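You operate a simulated robot arm through the tools that you are given. There is no shell and no other tool. Be economical: measure what you need, move in short steps, check, and stop when the job is done.

You run a simulated robot arm. Do the job below in one go: nothing can be reset, and whatever is moved stays where it is left.

## Task
Open the top drawer, take the grey ring from the pump end of the workbench and leave it in the inside of the top drawer, then shut the drawer. Shut the left drawer. Take the red pad and put it on the square board. Put the red pot from the pump end of the workbench on the bearing there and the blue pot on top of the blue cone there. Put the chain piece on the pump end of the workbench away on the top of the chain board. Fetch the cardboard box from the pump end of the workbench and set it on the back of the workbench. Put the tube from the pump end of the workbench on top of the blue plastic box there. Take the tin from the slats of the feed table between the side boards and put it on the gear board on the gear case. Pull the right drawer open. Do these in any order. Set down upright: pot, cardboard box, tube.

Only the result counts: the job must be done as asked and must still hold three seconds after the hand-in. Knocking over, shifting, dropping, spilling or breaking anything else fails it.

## Robot
A 7-joint arm with a vacuum gripper on a trunk, on a base that drives. Base frame: it is fixed to the floor where the robot stands at the start and does not move with it; the origin is under the middle of the robot, x ahead of it, y to its left, z up. Lengths are in mm, angles in rad, forces in N, time in s.
With the tool pointing down near the work surface it reaches from about 100 to 940 mm from the robot's upright axis, wherever it stands. Its first joint turns from -2.897 to 2.897 rad. Places, roughly: back of the workbench [1200, -100, 900]; bearing (6x6x2 cm) [1100, 800, 900]; cardboard box [1000, 1000, 1000]; chain piece [1000, 500, 1000]; cone (6x6x14 cm) [1200, 900, 1000]; gear board on the gear case [-800, 600, 800]; inside of the top drawer [900, 0, 700]; left drawer [600, -1200, 800]; plastic box [750, 1000, 1000]; pot [1000, 750, 1000]; red pad (6x6x2 cm) [900, -100, 900]; right drawer [900, -2200, 800]; ring [1000, 500, 1000]; square board [750, 250, 1000]; tin [-2500, 1000, 500]; top drawer [900, 0, 700]; top of the chain board [900, -2000, 900]; tube (5x5x11 cm) [900, 1000, 1000]. Payload 1.06 kg.
Tool frame: the origin (TCP) lies in the middle of the cups' lips, and z points out of the cups. The gripper has 1 cup of 24 mm across, covering 24 by 24 mm (tool x, y); the bellows give 8 mm. With the vacuum on, a cup seals on a smooth face that it is pressed against (1 to 4 N); it does not hold porous or soft things. The pull reaches 23 N.
Orientation is that of the tool frame in the base frame, as [roll, pitch, yaw] about the fixed x, y, z axes, in that order (R = Rz(yaw) Ry(pitch) Rx(roll)). With the cups facing straight down, the tool's x points along the base's -x, its y along +y and its z along -z.

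## Interface
- The arm moves only by the tool drive_tool. Its argument "plan" is a list of rows, each an object of numbers (a shift or turn left out is 0, a gripper value left out holds the last): "x", "y", "z": the shift along the tool's x, y, z in units of 30 mm (1.0 is 30 mm); "wx", "wy", "wz": the turn, a rotation vector about the tool's x, y, z in units of 4 degrees (1.0 is 4 degrees); "valve": the vacuum: 1 switches it on, 0 off. In form: [{"x": .., "y": .., "z": .., "wx": .., "wy": .., "wz": .., "valve": ..}, ...]. A call has 1 to 10 rows; each row shifts and turns the commanded pose from where the row before left it, along the tool's axes as they then stand. A call with a number of a shift or a turn outside -1 to 1 is refused whole. Each row takes 0.2 s and may step no farther than 50 mm and 0.15 rad from the row before; otherwise, or with a gripper value out of range, the whole call is refused. Where a pose cannot be reached the arm comes as near as it can. A force on the tool above 40 N (or 10 N above the force at the start of the call, whichever is more), or a blocked arm, ends the call early, and 0.2 s more pass. The pull builds up within a second once a cup has sealed. Time passes only in rows, and 0.2 s behind the last, so rows that do not move give it time. It gives the time, the measured TCP pose, the force on the tool (base axes) and the pull of the vacuum at its end, in the units of the frame above (readings bear some noise), with the torque about the TCP (base axes, N m) and any sound that the robot's microphone picked up, and new pictures: "pictures" is both (left out), scene, wrist or none.
- Cameras (640 x 400 px; columns grow to the right, rows downward): "scene" is now at [144.5, 251.3, 1448.3]; the picture's right is [0.68, -0.74, 0.00], its down [-0.67, -0.62, -0.41] and it looks along [0.30, 0.28, -0.91] (base axes); focal length 214 px, centre (320, 200). "wrist" rides on the gripper at [78, 19, -96] in the tool frame; the picture's right is [-0.24, 0.97, 0.00], its down [-0.71, -0.17, -0.68] and it looks along [-0.67, -0.16, 0.73] (tool axes); focal length 243 px, centre (320, 200). There is no depth. A picture from a camera that has moved, and an enlarged one, comes with that camera's place and axes in the base frame and with its lens.
- base_move(legs): drives the robot by 1 to 6 legs, each [ahead, left, turn to the left] in mm, mm and rad, along the robot's own axes; the way and the turn of a leg run together, so that a leg with both is an arc; at most 1500 mm and 3.142 rad a leg. The arm and the cameras ride along, it lands a little off, and it stops where it bumps. It gives what a move gives, and a new picture of the scene camera.
- turn_head(pan, tilt): turns the head with the scene camera to pan (to the left, within 2.094 rad either way) and tilt (down, from -0.506 to 1.204), counted from straight ahead of the robot. It gives what a move gives, and a new picture of the scene camera.
- enlarge(camera, box): a new picture of the part [left, top, right, bottom] of that camera's present view, enlarged. The clock stands still meanwhile.
- close_job(): hands the job in; it is judged then, once.

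Work in short steps. Places have to be worked out from the pictures, the camera data and where the tool is seen: move nearer, look again, correct. Check each grasp and each placing, and mend what went wrong. You have 525 turns and 360 pictures in all, those below and enlarged ones among them. Switch the vacuum off and draw the arm clear of the work before you hand the job in, unless the task says otherwise; then end with one line.

The tools are called after "Call:" as a command line: name --argument value ..., lists and objects as JSON in quotes. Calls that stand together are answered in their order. drive_tool: Moves the arm, as the interface text tells. Its arguments: {"type":"object","properties":{"plan":{"type":"array","items":{"type":"object","properties":{"x":{"type":"number"},"y":{"type":"number"},"z":{"type":"number"},"wx":{"type":"number"},"wy":{"type":"number"},"wz":{"type":"number"},"valve":{"type":"number"}}}},"pictures":{"type":"string","enum":["both","scene","wrist","none"]}},"required":["plan"]} The other tools are called the same way: base_move (legs) drives the base; turn_head (pan, tilt) turns the head that bears the scene camera; enlarge (camera, box) takes an enlarged picture of a part of a camera's view; close_job () hands the job in.

At the start:

```text
t: 0.0
tcp_pos: [588.1, 27.0, 1195.4]
tcp_rot: [-3.141, 0.001, -3.141]
force: [-0.5, -0.3, 0.3]
wrist_torque: [-0.03, -0.02, 0.01]
pull: 0.0
robot x, y, heading: [-4.0, -0.3, -0.002]
head pan, tilt: [0.744, 1.152]
```

scene: 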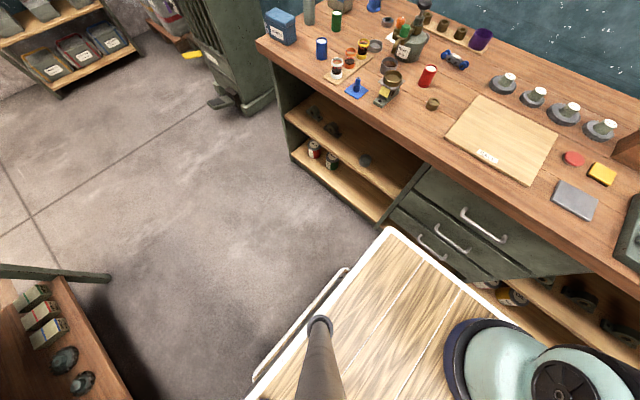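
wrist: 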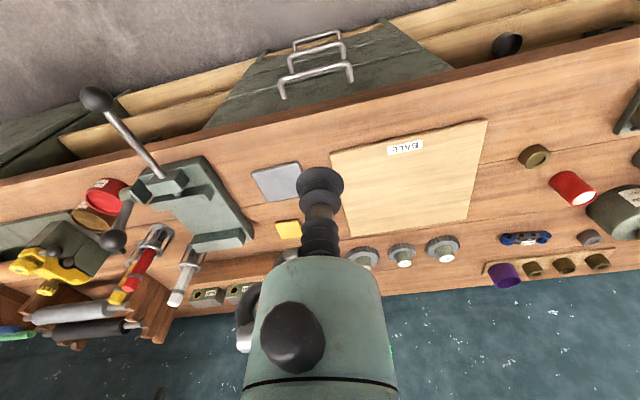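

I start by looking closely at the pump end of the workbench in the scene camera.

Call:
enlarge --camera "scene" --box '[250, 0, 490, 150]'

Call:
turn_head --pan 0.6 --tilt 0.6

```text
2.67 times, centred on (370, 75) of scene
camera zoom: at [144.5, 251.3, 1448.3], right [0.68, -0.74, 0.0], down [-0.67, -0.62, -0.41], along [0.3, 0.28, -0.91], focal length 572 px, centre (187, 533)
```

zoom: 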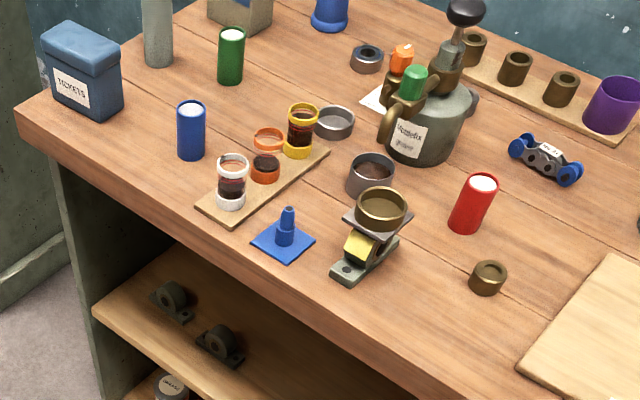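

```text
t: 1.0
tcp_pos: [587.5, 27.4, 1196.0]
tcp_rot: [-3.142, -0.001, 3.142]
force: [-1.1, 0.6, 0.3]
wrist_torque: [0.0, 0.01, 0.0]
pull: 0.1
robot x, y, heading: [-1.1, -1.8, 0.002]
head pan, tilt: [0.6, 0.6]
camera scene: at [173.7, 260.9, 1490.0], right [0.57, -0.82, 0.0], down [-0.47, -0.32, -0.82], along [0.68, 0.47, -0.57], focal length 214 px, centre (320, 200)
```

scene: 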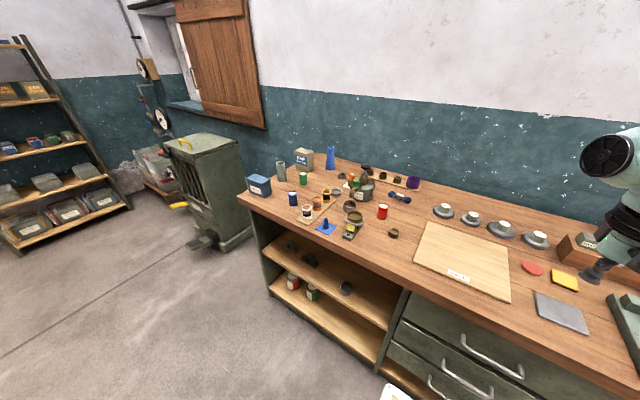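

Next, a closer look at each section of the bench from here.

Call:
enlarge --camera "scene" --box '[235, 140, 427, 260]'

Call:
enlarge --camera "scene" --box '[380, 180, 640, 345]'

Call:
turn_head --pan -0.2 --tilt 0.7

Call:
turn_head --pan -1.1 --tilt 0.6

Call:
turn_head --pan 2.09 --tilt 0.5

```text
3.33 times, centred on (331, 200) of scene
camera zoom: at [173.7, 260.9, 1490.0], right [0.57, -0.82, 0.0], down [-0.47, -0.32, -0.82], along [0.68, 0.47, -0.57], focal length 715 px, centre (283, 200)
```

zoom: 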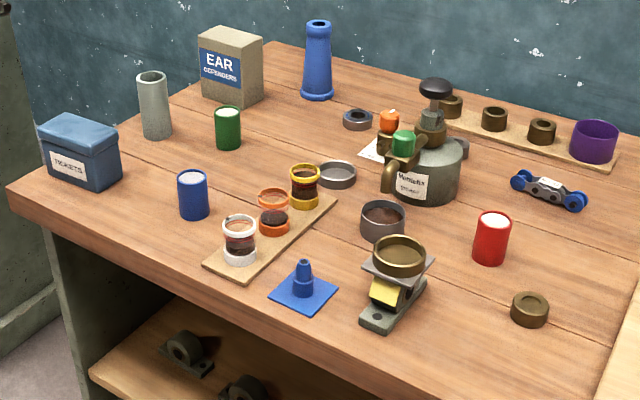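

```text
2.42 times, centred on (510, 262) of scene
camera zoom: at [173.7, 260.9, 1490.0], right [0.57, -0.82, 0.0], down [-0.47, -0.32, -0.82], along [0.68, 0.47, -0.57], focal length 520 px, centre (-141, 48)
```

zoom: 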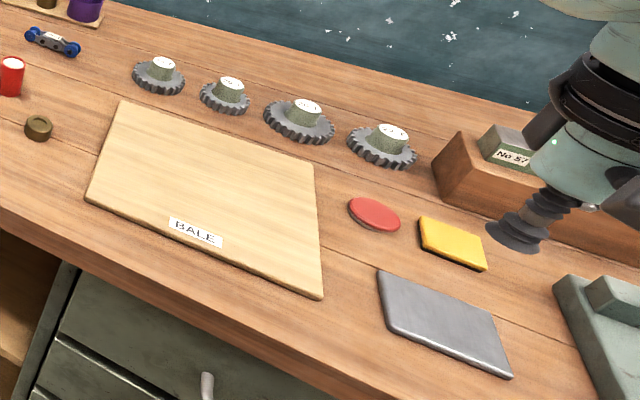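

```text
t: 2.1
tcp_pos: [586.7, 27.9, 1195.3]
tcp_rot: [-3.141, 0.001, 3.14]
force: [-0.4, 0.2, -0.2]
wrist_torque: [-0.02, 0.01, 0.0]
pull: 0.1
robot x, y, heading: [2.8, 0.8, -0.0]
head pan, tilt: [-0.201, 0.7]
camera scene: at [184.0, 194.1, 1481.5], right [-0.2, -0.98, 0.0], down [-0.63, 0.13, -0.77], along [0.75, -0.15, -0.64], focal length 214 px, centre (320, 200)
```

scene: 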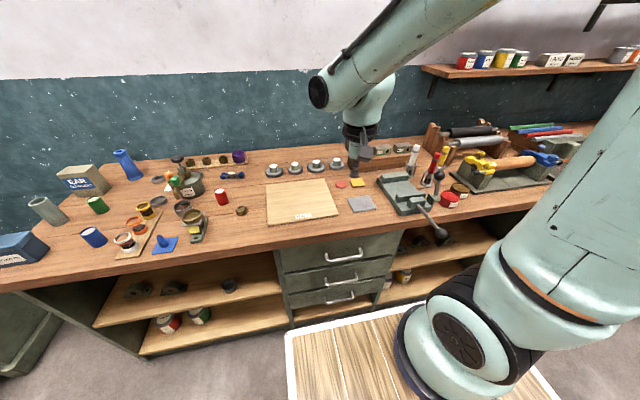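

```text
t: 3.3
tcp_pos: [586.4, 26.8, 1195.5]
tcp_rot: [-3.141, 0.002, -3.141]
force: [0.2, 0.0, 0.5]
wrist_torque: [-0.03, 0.02, -0.03]
pull: 0.0
robot x, y, heading: [0.8, -1.6, 0.002]
head pan, tilt: [-1.1, 0.6]
camera scene: at [141.0, 132.3, 1490.1], right [-0.89, -0.45, 0.0], down [-0.26, 0.5, -0.82], along [0.38, -0.73, -0.57], focal length 214 px, centre (320, 200)
```

scene: 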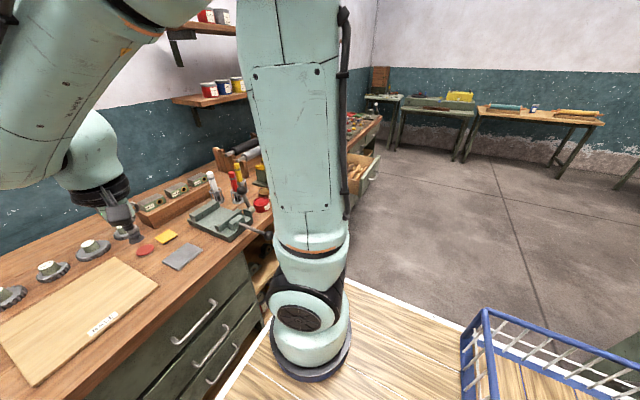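

```text
t: 6.0
tcp_pos: [586.8, 26.4, 1195.3]
tcp_rot: [-3.141, 0.001, 3.141]
force: [-0.1, 0.4, -0.5]
wrist_torque: [-0.03, -0.04, -0.04]
pull: 0.0
robot x, y, heading: [-2.1, -1.0, -0.003]
head pan, tilt: [2.089, 0.499]
camera scene: at [55.7, 290.0, 1499.2], right [0.87, 0.5, 0.0], down [0.24, -0.42, -0.88], along [-0.43, 0.76, -0.48], focal length 214 px, centre (320, 200)
```

scene: 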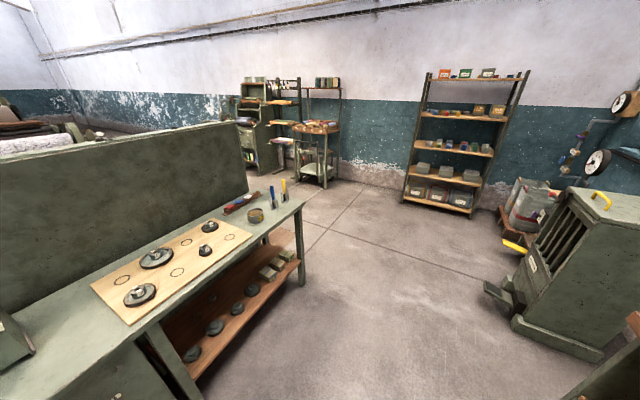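

I'll look at the robot's own deck and surroundings to judge its footprint before driving.

Call:
turn_head --pan 0.5 --tilt 1.2

Call:
turn_head --pan -1.9 --tilt 1.0

Call:
turn_head --pan 2.09 --tilt 1.0

```text
t: 7.7
tcp_pos: [587.3, 26.8, 1193.9]
tcp_rot: [-3.141, 0.001, -3.141]
force: [0.4, 0.2, -0.8]
wrist_torque: [0.02, -0.01, 0.0]
pull: 0.0
robot x, y, heading: [-1.0, -3.1, 0.0]
head pan, tilt: [0.499, 1.201]
camera scene: at [149.9, 237.8, 1445.5], right [0.48, -0.88, 0.0], down [-0.82, -0.45, -0.36], along [0.32, 0.17, -0.93], focal length 214 px, centre (320, 200)
```

scene: 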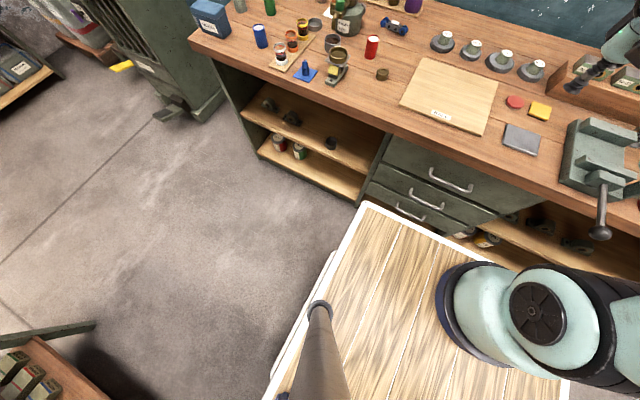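

```text
t: 9.9
tcp_pos: [587.2, 27.9, 1195.7]
tcp_rot: [3.141, -0.002, 3.142]
force: [0.2, 0.0, -0.9]
wrist_torque: [0.01, 0.01, 0.01]
pull: 0.1
robot x, y, heading: [0.6, 2.8, -0.002]
head pan, tilt: [-1.901, 1.0]
camera scene: at [78.3, 145.1, 1458.1], right [-0.95, 0.32, 0.0], down [0.27, 0.8, -0.54], along [-0.17, -0.51, -0.84], focal length 214 px, centre (320, 200)
```

scene: 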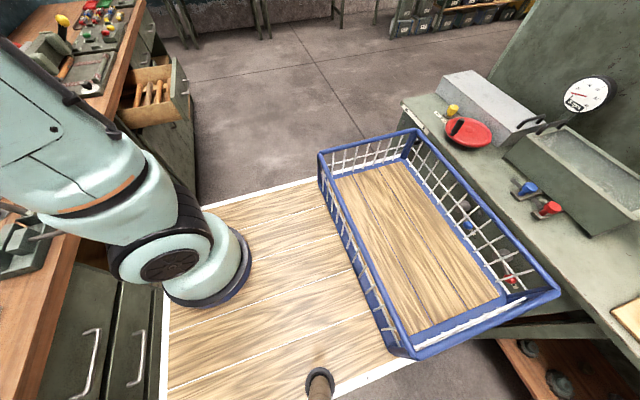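

```text
t: 13.2
tcp_pos: [588.3, 27.4, 1195.6]
tcp_rot: [3.142, -0.001, -3.141]
force: [-0.1, -0.7, -1.0]
wrist_torque: [0.02, 0.01, 0.0]
pull: 0.0
robot x, y, heading: [-1.2, 0.7, -0.004]
head pan, tilt: [2.089, 1.0]
camera scene: at [66.3, 271.5, 1458.1], right [0.87, 0.5, 0.0], down [0.42, -0.73, -0.54], along [-0.27, 0.47, -0.84], focal length 214 px, centre (320, 200)
```

scene: 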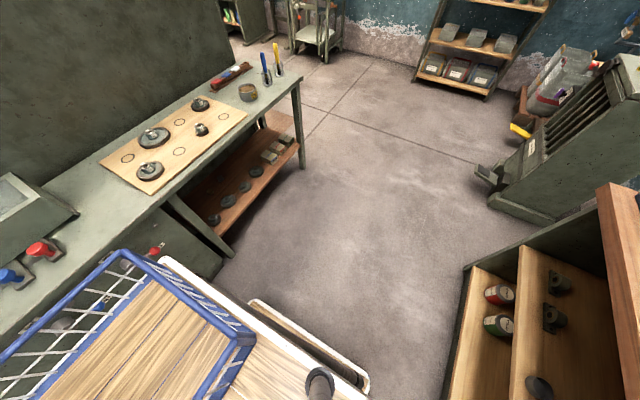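

The deck is high (z≈980) and spans about ±350 × ±230 mm; the bench front is at x≈650 and the floor to the left is clear. I drive left to the pump end.

Call:
base_move --legs '[[0, 600, 0]]'

Call:
turn_head --pan 0.0 --tilt 0.75

Call:
drive_tool --plan '[{"z": 0}]' --pictures "wrist"

```text
t: 16.5
tcp_pos: [588.2, 624.9, 1196.0]
tcp_rot: [3.141, 0.001, 3.137]
force: [-0.7, 0.0, 0.5]
wrist_torque: [-0.02, -0.04, 0.01]
pull: 0.1
robot x, y, heading: [2.5, 596.9, -0.003]
head pan, tilt: [2.089, 1.0]
camera scene: at [67.9, 870.1, 1458.1], right [0.87, 0.49, 0.0], down [0.41, -0.73, -0.54], along [-0.27, 0.47, -0.84], focal length 214 px, centre (320, 200)
```

scene: 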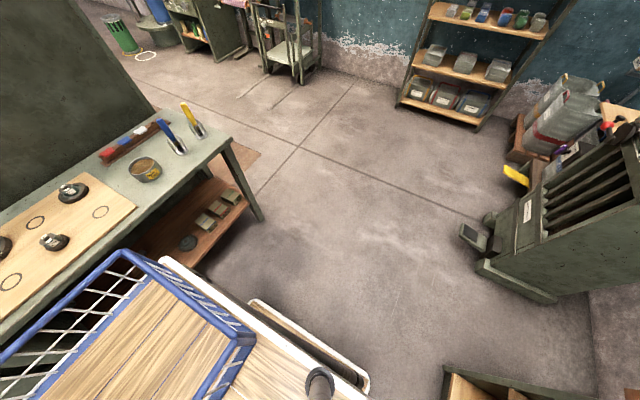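

```text
t: 18.5
tcp_pos: [588.4, 624.5, 1195.1]
tcp_rot: [-3.14, 0.0, 3.139]
force: [0.6, 0.1, -1.3]
wrist_torque: [-0.01, 0.04, -0.02]
pull: 0.0
robot x, y, heading: [4.2, 595.0, -0.004]
head pan, tilt: [0.0, 0.75]
camera scene: at [185.1, 809.3, 1477.2], right [0.0, -1.0, 0.0], down [-0.68, 0.0, -0.73], along [0.73, 0.0, -0.68], focal length 214 px, centre (320, 200)
```

scene: 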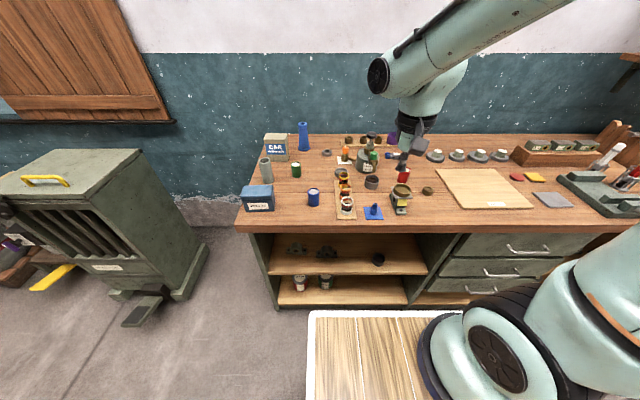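

```text
t: 18.9
tcp_pos: [588.1, 623.8, 1195.2]
tcp_rot: [-3.141, -0.001, 3.139]
force: [-0.7, 0.6, 0.6]
wrist_torque: [0.0, 0.01, -0.02]
pull: 0.1
robot x, y, heading: [1.9, 597.5, -0.008]
head pan, tilt: [0.0, 0.75]
camera wrist: at [510.9, 643.2, 1290.1], right [0.24, 0.97, 0.0], down [0.71, -0.17, 0.68], along [0.67, -0.16, -0.73], focal length 243 px, centre (320, 200)
```

wrist: 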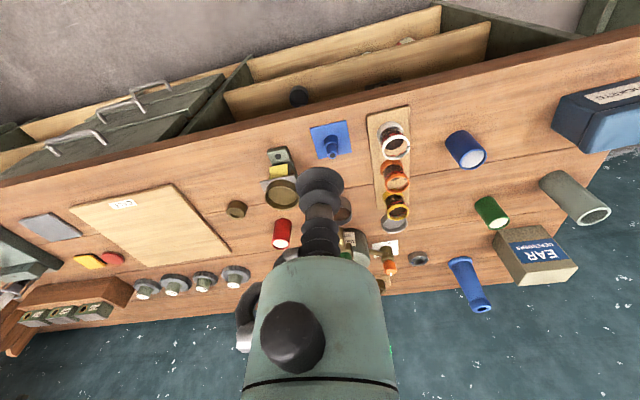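

I enlarge the parts of the pump end to identify items and their tops.

Call:
enlarge --camera "wrist" --box '[360, 70, 640, 320]'

Call:
enlarge --camera "scene" --box '[330, 125, 450, 225]'

Call:
enlarge --camera "scene" --box '[235, 115, 355, 225]'

```text
1.60 times, centred on (500, 195) of wrist
camera zoom: at [510.9, 643.2, 1290.1], right [0.24, 0.97, 0.0], down [0.71, -0.17, 0.68], along [0.67, -0.16, -0.73], focal length 388 px, centre (32, 208)
```

zoom: 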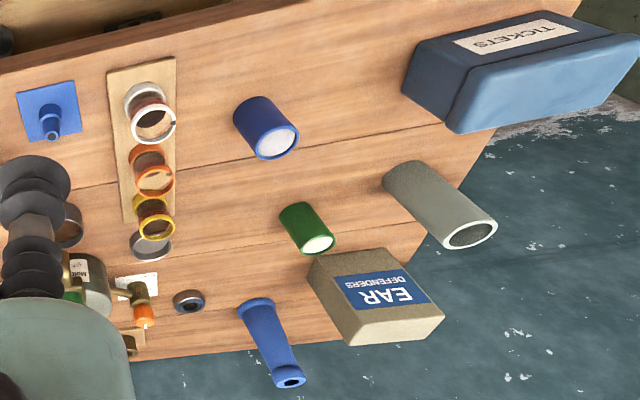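

```text
4.00 times, centred on (390, 175) of scene
camera zoom: at [185.1, 809.2, 1477.2], right [0.0, -1.0, 0.0], down [-0.68, 0.0, -0.73], along [0.73, 0.0, -0.68], focal length 858 px, centre (40, 300)
```

zoom: 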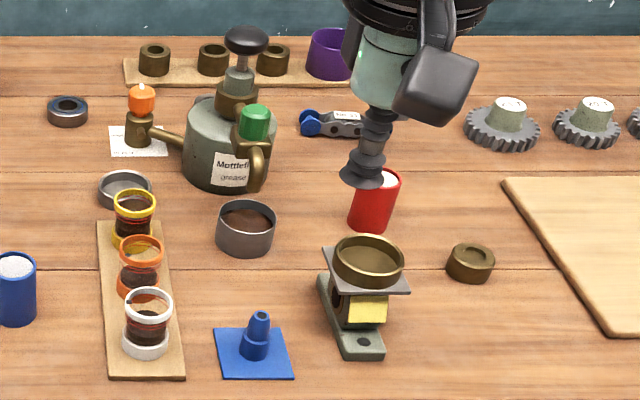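

```text
3.64 times, centred on (295, 170) of scene
camera zoom: at [185.1, 809.2, 1477.2], right [0.0, -1.0, 0.0], down [-0.68, 0.0, -0.73], along [0.73, 0.0, -0.68], focal length 780 px, centre (411, 309)
```

zoom: 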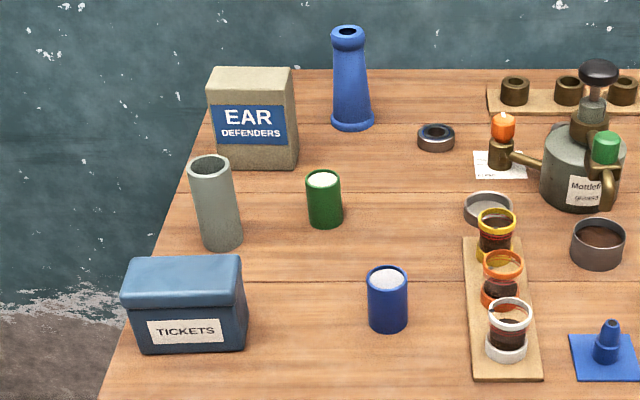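

I'll drive ahead 150 mm to bring the bench well into reach, then look with the wrist camera.

Call:
base_move --legs '[[150, -100, 0]]'

Call:
drive_tool --plan '[{"x": -1}, {"x": -1}, {"x": -1}, {"x": -1}]' --pictures "wrist"

```text
t: 20.4
tcp_pos: [739.0, 523.3, 1195.7]
tcp_rot: [3.141, 0.0, 3.138]
force: [-0.6, -0.1, 0.3]
wrist_torque: [-0.01, -0.01, 0.01]
pull: 0.0
robot x, y, heading: [150.3, 498.7, -0.0]
head pan, tilt: [0.0, 0.75]
camera scene: at [335.7, 708.8, 1477.2], right [0.0, -1.0, 0.0], down [-0.68, 0.0, -0.73], along [0.73, 0.0, -0.68], focal length 214 px, centre (320, 200)
```

scene: 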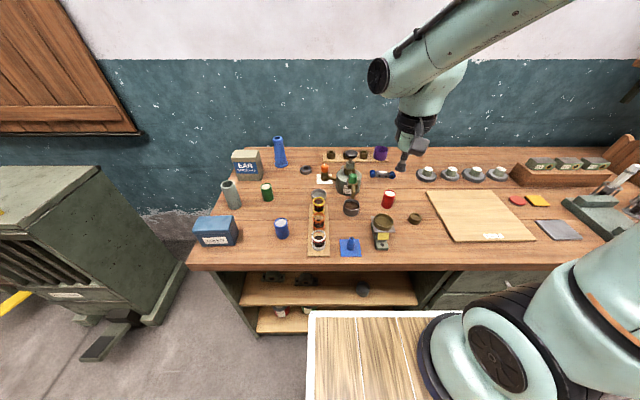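

```text
t: 21.4
tcp_pos: [858.9, 525.0, 1195.5]
tcp_rot: [3.14, 0.0, 3.139]
force: [0.1, -0.6, 0.8]
wrist_torque: [0.02, 0.03, -0.01]
pull: 0.1
robot x, y, heading: [145.9, 500.5, -0.004]
head pan, tilt: [0.0, 0.75]
camera wrist: at [781.5, 542.6, 1291.0], right [0.24, 0.97, 0.0], down [0.71, -0.17, 0.69], along [0.67, -0.16, -0.73], focal length 243 px, centre (320, 200)
```

wrist: 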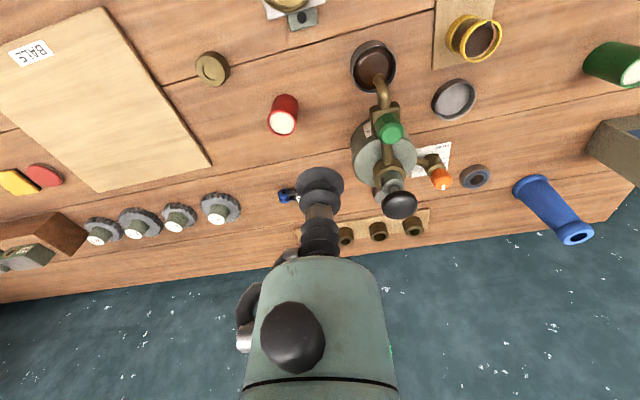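

Call:
enlarge --camera "wrist" --box '[230, 30, 520, 260]'

Call:
enlarge --camera "scene" --box '[285, 135, 445, 265]'

```text
1.74 times, centred on (375, 145) of wrist
camera zoom: at [781.5, 542.6, 1291.0], right [0.24, 0.97, 0.0], down [0.71, -0.17, 0.69], along [0.67, -0.16, -0.73], focal length 422 px, centre (224, 296)
```

zoom: 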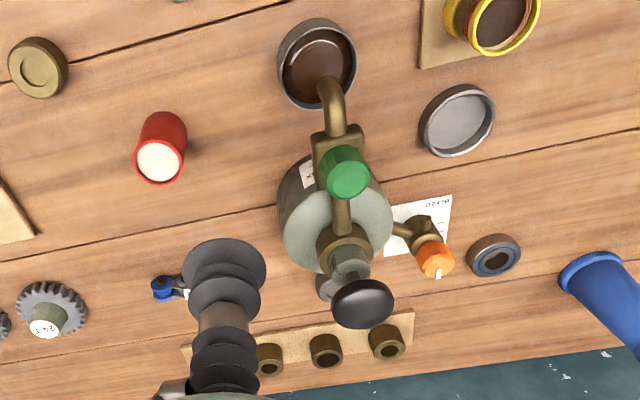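

```text
3.08 times, centred on (365, 200) of scene
camera zoom: at [335.2, 708.8, 1477.3], right [0.0, -1.0, 0.0], down [-0.68, 0.0, -0.73], along [0.73, 0.0, -0.68], focal length 660 px, centre (182, 200)
```

zoom: 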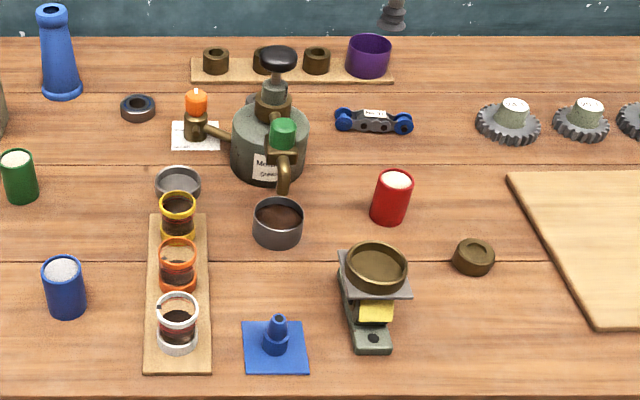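

A grey thing sits behind the grease pump; I move the tool to the pump's right and further out to see it.

Call:
drive_tool --plan '[{"x": -1, "y": -1}, {"x": -1, "y": -1}, {"x": -1, "y": -1}, {"x": -1, "y": -1}, {"y": -1}]' --pictures "wrist"

```text
t: 22.6
tcp_pos: [978.6, 372.6, 1195.1]
tcp_rot: [-3.141, 0.002, 3.138]
force: [-0.1, 0.8, 1.0]
wrist_torque: [-0.02, -0.03, -0.01]
pull: 0.0
robot x, y, heading: [151.6, 501.6, -0.001]
head pan, tilt: [0.0, 0.75]
camera wrist: at [901.8, 392.1, 1289.9], right [0.24, 0.97, 0.0], down [0.71, -0.17, 0.69], along [0.67, -0.16, -0.73], focal length 243 px, centre (320, 200)
```

wrist: 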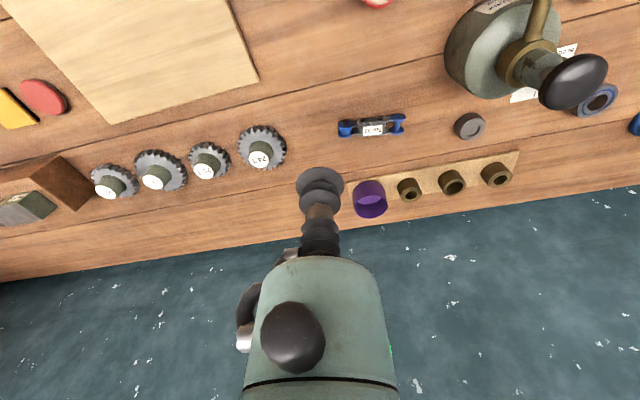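

Call:
enlarge --camera "wrist" --box '[320, 80, 540, 217]'

```text
2.91 times, centred on (430, 148) of wrist
camera zoom: at [901.8, 392.1, 1289.9], right [0.24, 0.97, 0.0], down [0.71, -0.17, 0.69], along [0.67, -0.16, -0.73], focal length 706 px, centre (0, 350)
```

zoom: 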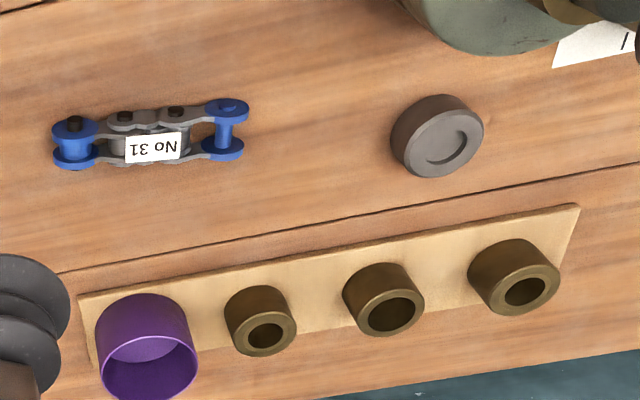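

The grey ring lies behind the pump with a mostly flat top; the chain piece carries a label. I lower onto the clear bench below the tool to measure its height.

Call:
drive_tool --plan '[{"z": 1}, {"z": 1}, {"z": 1}, {"z": 1}, {"z": 1}, {"z": 1}, {"z": 1}]' --pictures "wrist"

```text
t: 24.2
tcp_pos: [977.1, 373.9, 984.8]
tcp_rot: [-3.141, 0.0, 3.138]
force: [-0.1, 0.0, 0.1]
wrist_torque: [0.02, 0.0, 0.0]
pull: 0.1
robot x, y, heading: [151.4, 495.7, -0.004]
head pan, tilt: [0.0, 0.75]
camera wrist: at [900.7, 392.2, 1079.4], right [0.24, 0.97, 0.0], down [0.71, -0.17, 0.69], along [0.67, -0.16, -0.73], focal length 243 px, centre (320, 200)
```

wrist: 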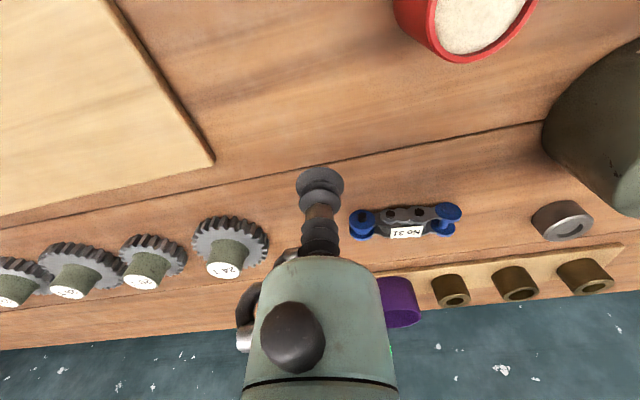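

Call:
drive_tool --plan '[{"z": 0.4}, {"z": 0.4}, {"z": 0.3}, {"z": 0.25}, {"z": 0.2}]' --pictures "none"

Call:
enlarge --camera "wrist" --box '[340, 0, 640, 280]'

```text
t: 25.4
tcp_pos: [978.4, 371.7, 938.9]
tcp_rot: [-3.14, 0.0, 3.138]
force: [-0.1, 0.3, 0.7]
wrist_torque: [-0.03, 0.02, -0.04]
pull: 0.1
robot x, y, heading: [154.0, 502.4, -0.001]
head pan, tilt: [0.0, 0.75]
```

```text
1.43 times, centred on (490, 140) of wrist
camera zoom: at [900.7, 392.0, 1033.7], right [0.24, 0.97, 0.0], down [0.71, -0.17, 0.69], along [0.67, -0.16, -0.73], focal length 347 px, centre (77, 286)
```

zoom: 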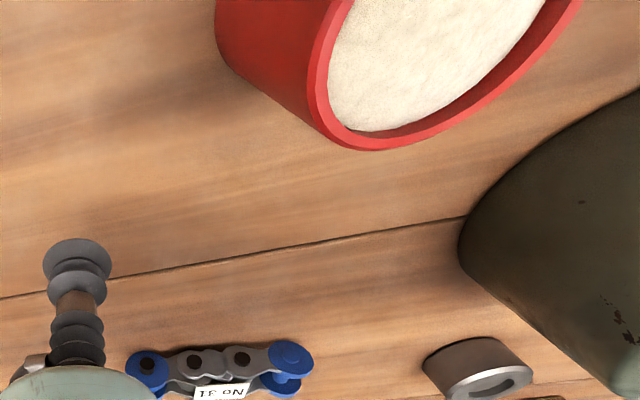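

No contact yet at 939; continue down gently.

Call:
drive_tool --plan '[{"z": 0.25}, {"z": 0.2}, {"z": 0.15}, {"z": 0.15}, {"z": 0.1}, {"z": 0.1}]' --pictures "none"

```text
t: 26.8
tcp_pos: [978.9, 372.7, 910.1]
tcp_rot: [3.141, 0.0, 3.138]
force: [0.1, -1.0, 0.6]
wrist_torque: [-0.02, 0.01, 0.0]
pull: 0.1
robot x, y, heading: [151.4, 498.0, -0.001]
head pan, tilt: [0.0, 0.75]
```

Call:
drive_tool --plan '[{"z": 0.1}, {"z": 0.1}, {"z": 0.1}, {"z": 0.1}, {"z": 0.1}]' --pictures "none"

```text
t: 28.0
tcp_pos: [977.6, 373.5, 895.2]
tcp_rot: [-3.142, 0.0, 3.138]
force: [-1.4, -0.3, 3.9]
wrist_torque: [-0.07, -0.01, -0.05]
pull: 0.0
robot x, y, heading: [150.5, 496.3, -0.006]
head pan, tilt: [0.0, 0.75]
```

The bench surface is at z≈899. I rise and place the tool above the red pot (est. 937, 451) to check its top.

Call:
drive_tool --plan '[{"z": -1}, {"z": -1}, {"z": -1}, {"z": -1}, {"z": -1}, {"y": 1}, {"y": 1, "x": 0.7}, {"y": 0.6, "x": 0.67}]' --pictures "wrist"

```text
t: 29.8
tcp_pos: [938.1, 451.8, 1045.2]
tcp_rot: [3.139, 0.0, 3.138]
force: [0.7, -0.2, 0.7]
wrist_torque: [0.01, 0.0, 0.01]
pull: 0.1
robot x, y, heading: [151.6, 499.9, -0.005]
head pan, tilt: [0.0, 0.75]
camera wrist: at [860.1, 470.4, 1140.1], right [0.24, 0.97, 0.0], down [0.71, -0.17, 0.69], along [0.67, -0.16, -0.73], focal length 243 px, centre (320, 200)
```

wrist: 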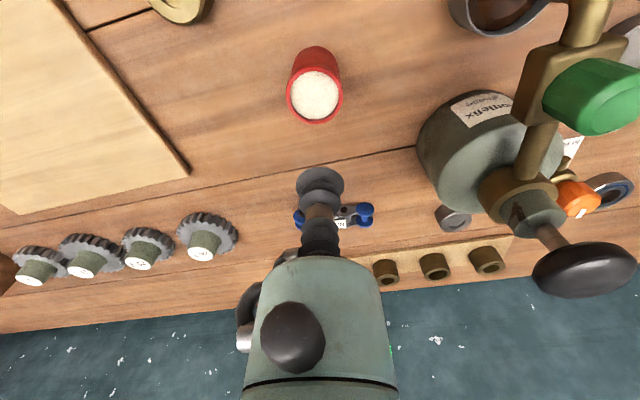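

The pot's rim top is at about (921, 452, 960). I centre above it and lower with vacuum on to test whether its filling can be held.

Call:
drive_tool --plan '[{"x": 0.55}, {"z": 1}, {"z": 1}, {"z": 0.4}, {"z": 0.15, "valve": 1}, {"z": 0.1}, {"z": 0.1}]' --pictures "wrist"

```text
t: 31.4
tcp_pos: [920.1, 450.6, 962.6]
tcp_rot: [3.141, 0.001, 3.138]
force: [0.2, 0.2, -0.5]
wrist_torque: [0.03, -0.02, 0.0]
pull: 22.9
robot x, y, heading: [150.0, 498.3, -0.0]
head pan, tilt: [0.0, 0.75]
camera wrist: at [843.7, 470.2, 1057.8], right [0.24, 0.97, 0.0], down [0.71, -0.17, 0.69], along [0.67, -0.16, -0.73], focal length 243 px, centre (320, 200)
```

wrist: 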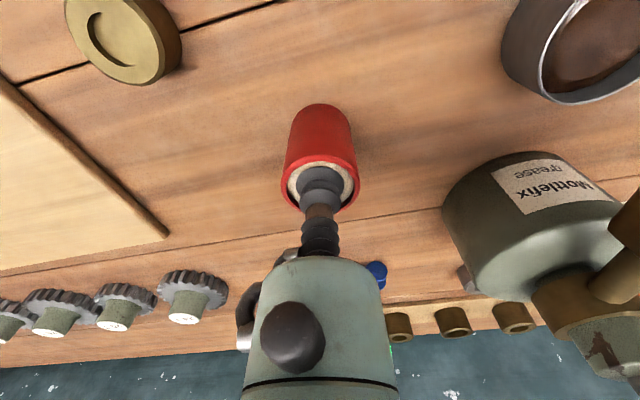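

The filling seals (22.9 N). I lift the red pot straight up and check.

Call:
drive_tool --plan '[{"z": -0.5}, {"z": -1}, {"z": -1}, {"z": -1}, {"z": -1}, {"z": -1}, {"z": -1}, {"z": -0.5}]' --pictures "wrist"

```text
t: 33.2
tcp_pos: [921.4, 450.2, 1173.0]
tcp_rot: [-3.142, 0.0, 3.137]
force: [0.6, -0.2, -1.5]
wrist_torque: [0.0, 0.04, -0.06]
pull: 22.4
robot x, y, heading: [150.4, 498.5, -0.001]
head pan, tilt: [0.0, 0.75]
camera wrist: at [843.9, 470.0, 1268.1], right [0.24, 0.97, 0.0], down [0.71, -0.17, 0.69], along [0.67, -0.16, -0.73], focal length 243 px, centre (320, 200)
```

wrist: 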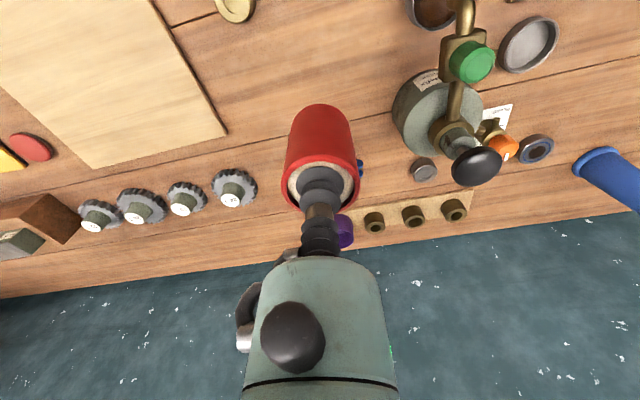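

Held firmly. I carry it at 1173 along y, then out toward the bearing (est. 1133, 770).

Call:
drive_tool --plan '[{"y": 1}, {"y": 1}, {"y": 1}, {"y": 1}, {"y": 1}, {"y": 1}, {"y": 1}, {"y": 1}, {"y": 1}, {"y": 1}]' --pictures "none"

Call:
drive_tool --plan '[{"x": -1}, {"x": -1}, {"x": -1}, {"x": -1}, {"x": -1}, {"x": -1}]' --pictures "both"

```text
t: 35.4
tcp_pos: [921.6, 752.7, 1171.8]
tcp_rot: [3.141, 0.0, 3.138]
force: [0.0, 0.4, -0.3]
wrist_torque: [-0.01, 0.0, 0.01]
pull: 22.9
robot x, y, heading: [152.0, 503.1, -0.003]
head pan, tilt: [0.0, 0.75]
```

```text
t: 36.8
tcp_pos: [1101.0, 749.9, 1172.7]
tcp_rot: [3.142, -0.001, 3.138]
force: [0.1, -0.2, 0.2]
wrist_torque: [0.03, -0.01, 0.0]
pull: 23.2
robot x, y, heading: [151.6, 495.9, -0.002]
head pan, tilt: [0.0, 0.75]
camera scene: at [334.8, 708.6, 1477.4], right [0.0, -1.0, 0.0], down [-0.68, 0.0, -0.73], along [0.73, 0.0, -0.68], focal length 214 px, centre (320, 200)
camera wrist: at [1023.6, 769.4, 1267.4], right [0.24, 0.97, 0.0], down [0.71, -0.17, 0.68], along [0.66, -0.16, -0.73], focal length 243 px, centre (320, 200)
```

scene: 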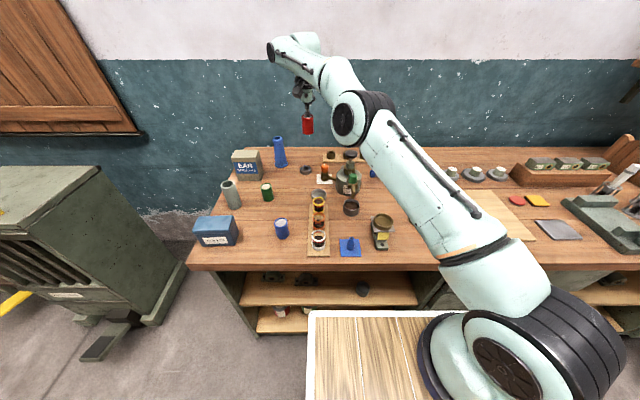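
wrist: 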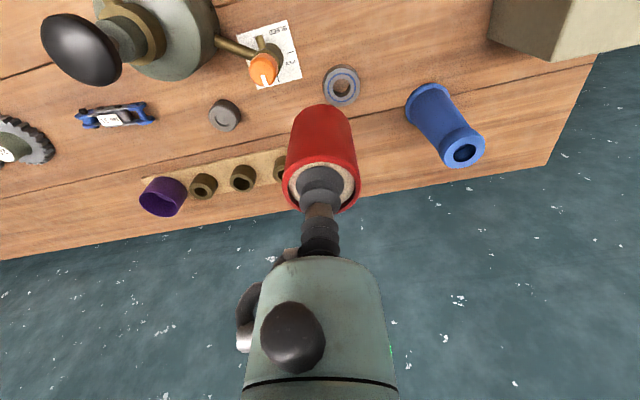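

Bearing appears at about (1139, 772). I shift there and go down halfway to check.

Call:
drive_tool --plan '[{"x": -0.7, "y": 0.35}, {"x": -0.57, "y": 0.38}, {"z": 1}, {"z": 1}, {"z": 1}]' --pictures "both"

```text
t: 38.0
tcp_pos: [1104.1, 753.5, 1086.3]
tcp_rot: [3.141, 0.0, 3.137]
force: [0.2, 1.4, -1.2]
wrist_torque: [0.01, 0.0, -0.02]
pull: 23.1
out of reach, approached as far as the arm can: row 1, 2
robot x, y, heading: [148.8, 496.7, -0.002]
head pan, tilt: [0.0, 0.75]
camera scene: at [335.5, 708.8, 1477.3], right [0.0, -1.0, 0.0], down [-0.68, 0.0, -0.73], along [0.73, 0.0, -0.68], focal length 214 px, centre (320, 200)
camera wrist: at [1026.1, 772.5, 1180.8], right [0.24, 0.97, 0.0], down [0.71, -0.17, 0.68], along [0.67, -0.16, -0.73], focal length 243 px, centre (320, 200)
```

scene: 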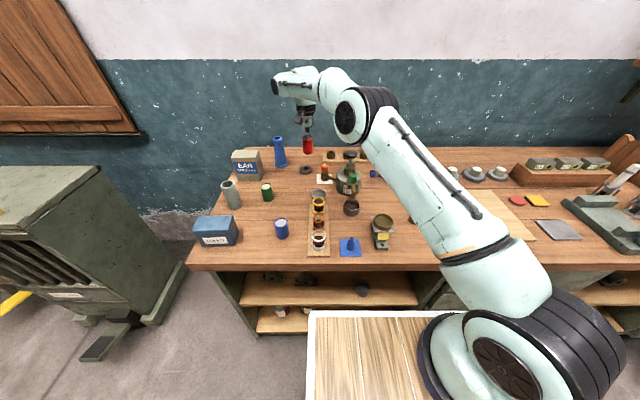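
wrist: 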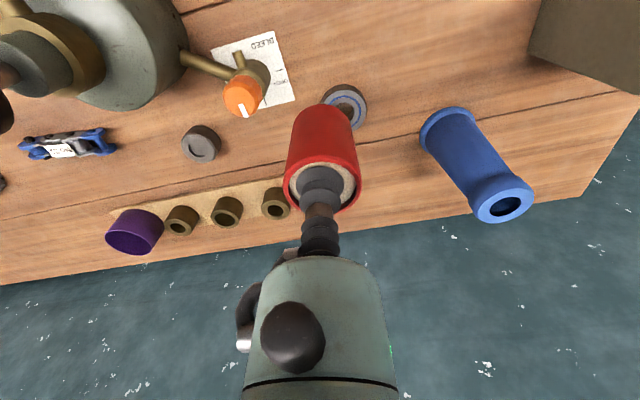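

The arm is at its reach limit; I raise 60 mm and drive the base ahead 70 mm.

Call:
drive_tool --plan '[{"z": -1}, {"z": -1}]' --pictures "none"

Call:
base_move --legs '[[70, 0, 0]]'

Call:
drive_tool --plan '[{"z": 0}]' --pictures "wrist"

```text
t: 38.6
tcp_pos: [1104.3, 754.4, 1145.1]
tcp_rot: [-3.141, -0.001, 3.139]
force: [0.2, 0.9, 0.1]
wrist_torque: [0.01, 0.01, -0.02]
pull: 22.6
robot x, y, heading: [152.6, 500.4, -0.004]
head pan, tilt: [0.0, 0.75]
```

```text
t: 39.6
tcp_pos: [1174.4, 754.9, 1145.9]
tcp_rot: [-3.139, 0.0, 3.139]
force: [0.1, 0.3, -0.5]
wrist_torque: [-0.02, 0.01, 0.02]
pull: 23.1
robot x, y, heading: [220.8, 498.9, -0.002]
head pan, tilt: [0.0, 0.75]
camera scene: at [405.8, 708.7, 1477.2], right [0.0, -1.0, 0.0], down [-0.68, 0.0, -0.73], along [0.73, 0.0, -0.68], focal length 214 px, centre (320, 200)
```

scene: 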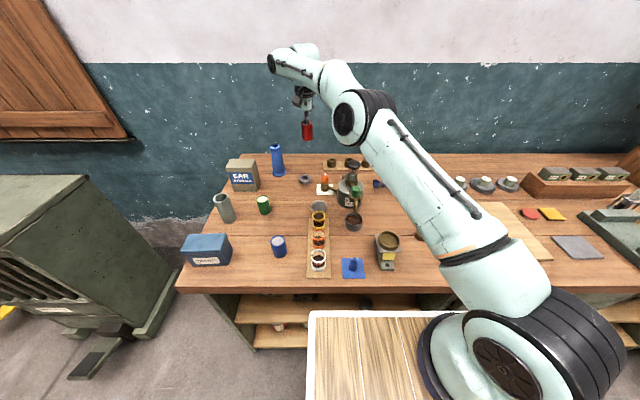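

```text
t: 40.0
tcp_pos: [1174.8, 752.9, 1145.8]
tcp_rot: [-3.141, 0.0, 3.137]
force: [-0.1, 0.6, -0.6]
wrist_torque: [0.04, 0.0, 0.03]
pull: 23.3
robot x, y, heading: [222.5, 496.2, 0.003]
head pan, tilt: [0.0, 0.75]
camera wrist: at [1097.0, 772.8, 1240.2], right [0.24, 0.97, 0.0], down [0.71, -0.17, 0.68], along [0.67, -0.16, -0.73], focal length 243 px, centre (320, 200)
```

wrist: 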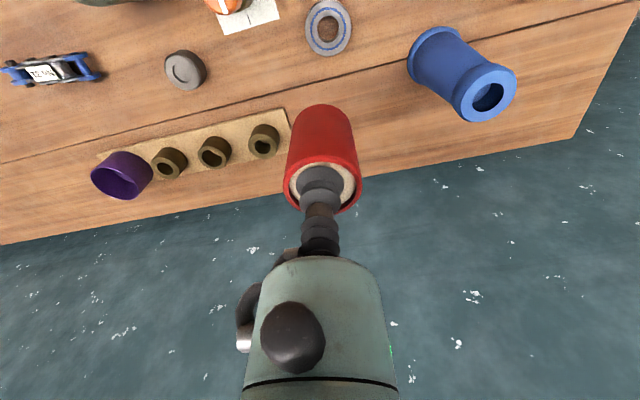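

Bearing est. (1139, 772); shift above it and lower partly.

Call:
drive_tool --plan '[{"x": 0.6, "y": 0.3}, {"x": 0.58, "y": 0.33}, {"z": 1}, {"z": 1}, {"z": 1}]' --pictures "both"

Call:
enlarge --camera "scene" --box '[260, 130, 360, 200]'

```text
t: 41.2
tcp_pos: [1138.1, 772.7, 1055.2]
tcp_rot: [-3.141, 0.0, 3.141]
force: [0.8, 1.1, -0.2]
wrist_torque: [0.0, -0.01, 0.03]
pull: 22.7
robot x, y, heading: [220.1, 498.8, -0.003]
head pan, tilt: [0.0, 0.75]
camera scene: at [405.6, 708.6, 1477.3], right [0.0, -1.0, 0.0], down [-0.68, 0.0, -0.73], along [0.73, 0.0, -0.68], focal length 214 px, centre (320, 200)
camera wrist: at [1061.3, 791.7, 1150.3], right [0.24, 0.97, 0.0], down [0.71, -0.17, 0.69], along [0.67, -0.16, -0.73], focal length 243 px, centre (320, 200)
```

scene: 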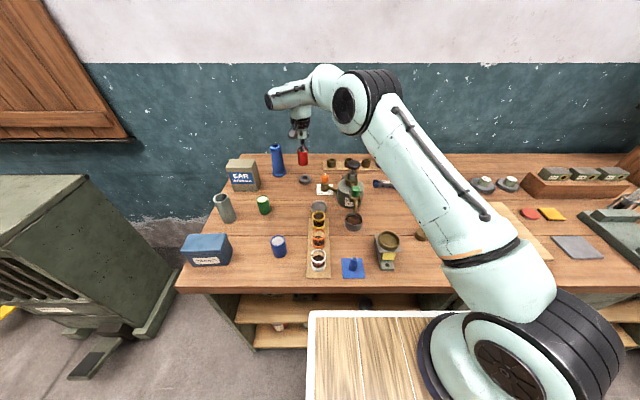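
wrist: 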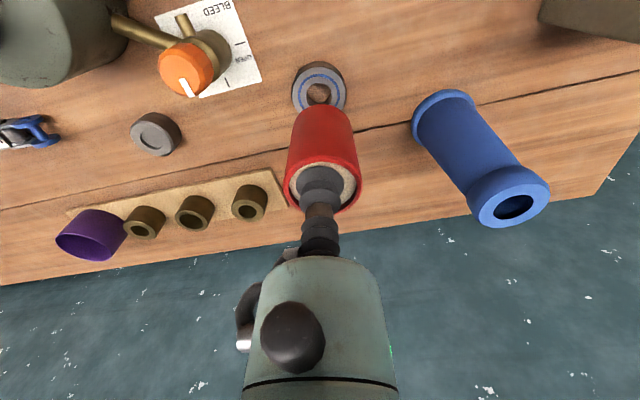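

```text
5.71 times, centred on (310, 165) of scene
camera zoom: at [405.6, 708.6, 1477.3], right [0.0, -1.0, 0.0], down [-0.68, 0.0, -0.73], along [0.73, 0.0, -0.68], focal length 1226 px, centre (377, 400)
```

zoom: 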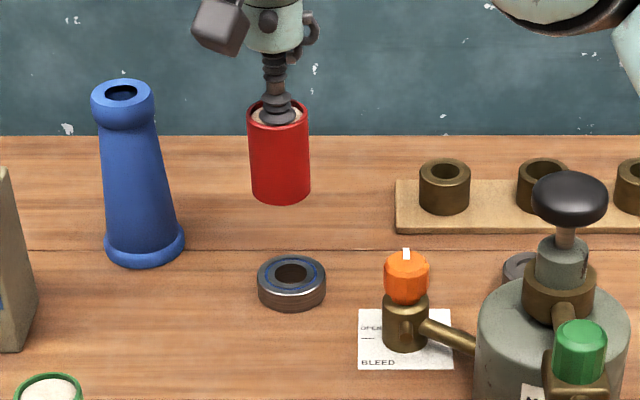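

Aligned within ~2 mm; I lower the pot onto the bearing (contact expected near TCP z 982).

Call:
drive_tool --plan '[{"z": 1, "x": -0.08}, {"z": 0.8}, {"z": 0.3}, {"z": 0.15}, {"z": 0.1}]' --pictures "wrist"

```text
t: 42.4
tcp_pos: [1141.8, 772.1, 985.9]
tcp_rot: [3.141, 0.001, 3.139]
force: [0.2, -0.4, -0.9]
wrist_torque: [0.0, 0.03, -0.03]
pull: 23.2
robot x, y, heading: [219.6, 495.5, -0.009]
head pan, tilt: [0.0, 0.75]
camera wrist: at [1063.9, 791.9, 1079.9], right [0.24, 0.97, 0.0], down [0.71, -0.17, 0.69], along [0.67, -0.16, -0.73], focal length 243 px, centre (320, 200)
```

wrist: 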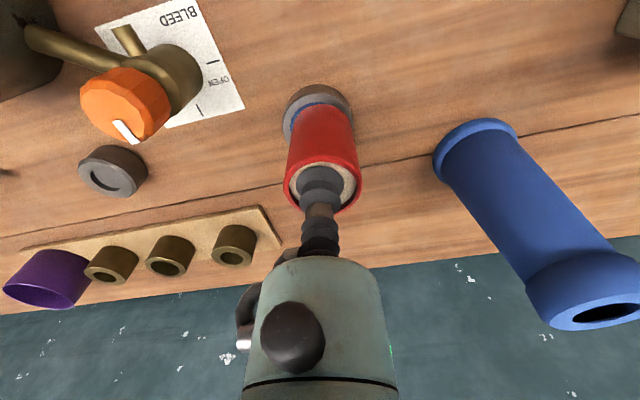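

Call:
drive_tool --plan '[{"z": 0.1}, {"z": 0.07}, {"z": 0.07}, {"z": 0.07}]' --pictures "wrist"

```text
t: 43.4
tcp_pos: [1140.9, 773.2, 976.3]
tcp_rot: [3.141, 0.005, 3.137]
force: [-0.9, -0.7, 17.7]
wrist_torque: [-0.06, 0.0, 0.0]
pull: 22.5
robot x, y, heading: [225.7, 496.8, 0.001]
head pan, tilt: [0.0, 0.75]
camera wrist: at [1064.0, 791.7, 1071.9], right [0.24, 0.97, 0.0], down [0.71, -0.17, 0.69], along [0.67, -0.16, -0.73], focal length 243 px, centre (320, 200)
```

wrist: 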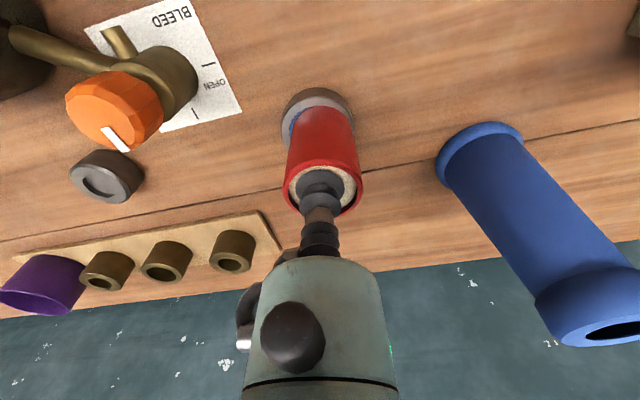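

Seated (17.7 N). I ease up slightly, switch off the vacuum, wait and withdraw.

Call:
drive_tool --plan '[{"z": -0.1}, {"valve": 0}, {}, {}, {}, {"z": -0.2}, {"z": -0.5}, {"z": -1}, {"z": -1}, {"z": -1}]' --pictures "both"

Call:
enlarge --camera "scene" --box '[260, 130, 360, 200]'

```text
t: 45.6
tcp_pos: [1140.8, 772.7, 1089.0]
tcp_rot: [-3.141, -0.002, 3.141]
force: [0.9, 1.3, 0.1]
wrist_torque: [0.0, 0.03, 0.0]
pull: 0.0
robot x, y, heading: [220.3, 501.6, -0.001]
head pan, tilt: [0.0, 0.75]
camera scene: at [406.0, 708.8, 1477.2], right [0.0, -1.0, 0.0], down [-0.68, 0.0, -0.73], along [0.73, 0.0, -0.68], focal length 214 px, centre (320, 200)
camera wrist: at [1063.6, 791.7, 1184.3], right [0.24, 0.97, 0.0], down [0.71, -0.17, 0.68], along [0.66, -0.16, -0.73], focal length 243 px, centre (320, 200)
```

scene: 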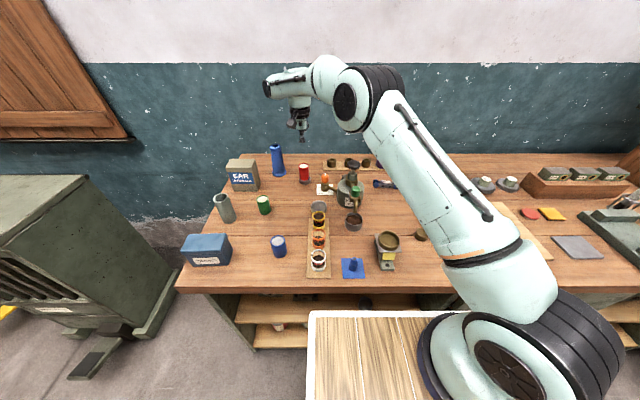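
wrist: 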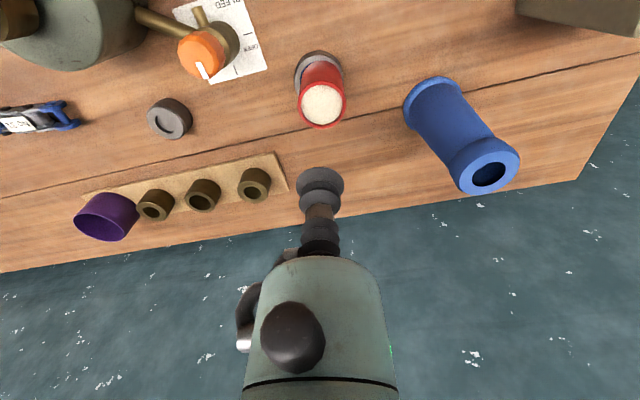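

```text
5.71 times, centred on (310, 165) of scene
camera zoom: at [406.0, 708.8, 1477.2], right [0.0, -1.0, 0.0], down [-0.68, 0.0, -0.73], along [0.73, 0.0, -0.68], focal length 1226 px, centre (377, 400)
```

zoom: 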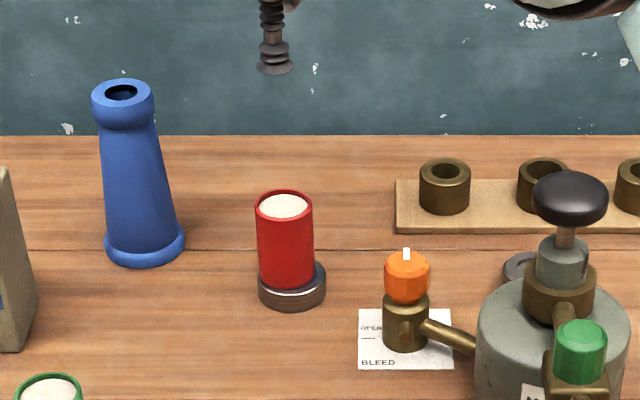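

Red pot stands on the bearing. Next the blue pot, estimated at (787, 834, top 960): I raise and move above it.

Call:
drive_tool --plan '[{"z": -1}, {"z": -1}, {"x": 1}, {"x": 1}, {"x": 1}, {"x": 1}, {"x": 1, "y": 0.5}, {"x": 1, "y": 0.5}, {"x": 1, "y": 0.5}, {"x": 1, "y": 0.5}]' --pictures "none"

Call:
drive_tool --plan '[{"x": 1}, {"x": 1}, {"x": 1}, {"x": 0.8}, {"z": 1}, {"z": 1}, {"z": 1}]' --pictures "wrist"

```text
t: 47.8
tcp_pos: [903.8, 833.2, 1149.9]
tcp_rot: [-3.141, -0.001, 3.138]
force: [1.5, 0.1, 0.3]
wrist_torque: [-0.02, -0.01, -0.03]
pull: 0.1
robot x, y, heading: [220.8, 495.8, -0.007]
head pan, tilt: [0.0, 0.75]
```

```text
t: 49.4
tcp_pos: [786.9, 834.0, 1059.6]
tcp_rot: [3.141, 0.0, 3.136]
force: [-0.2, 1.0, 0.5]
wrist_torque: [0.02, -0.02, -0.02]
pull: 0.1
robot x, y, heading: [222.8, 495.6, -0.006]
head pan, tilt: [0.0, 0.75]
camera wrist: at [709.8, 852.6, 1153.7], right [0.24, 0.97, 0.0], down [0.71, -0.17, 0.68], along [0.67, -0.16, -0.73], focal length 243 px, centre (320, 200)
```

wrist: 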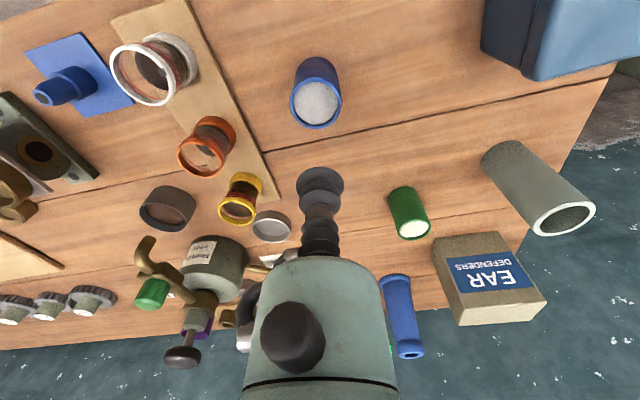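

Well aligned; shift 3 mm and descend with vacuum on.

Call:
drive_tool --plan '[{"z": 1, "x": 0.1}, {"z": 1}, {"z": 0.8, "valve": 1}, {"z": 0.2}, {"z": 0.15}, {"z": 0.1}, {}]' --pictures "none"

```text
t: 51.0
tcp_pos: [785.1, 834.7, 961.8]
tcp_rot: [-3.141, 0.0, 3.139]
force: [0.1, -0.2, -1.5]
wrist_torque: [0.0, 0.03, 0.02]
pull: 22.3
robot x, y, heading: [219.6, 502.3, -0.001]
head pan, tilt: [0.0, 0.75]
```

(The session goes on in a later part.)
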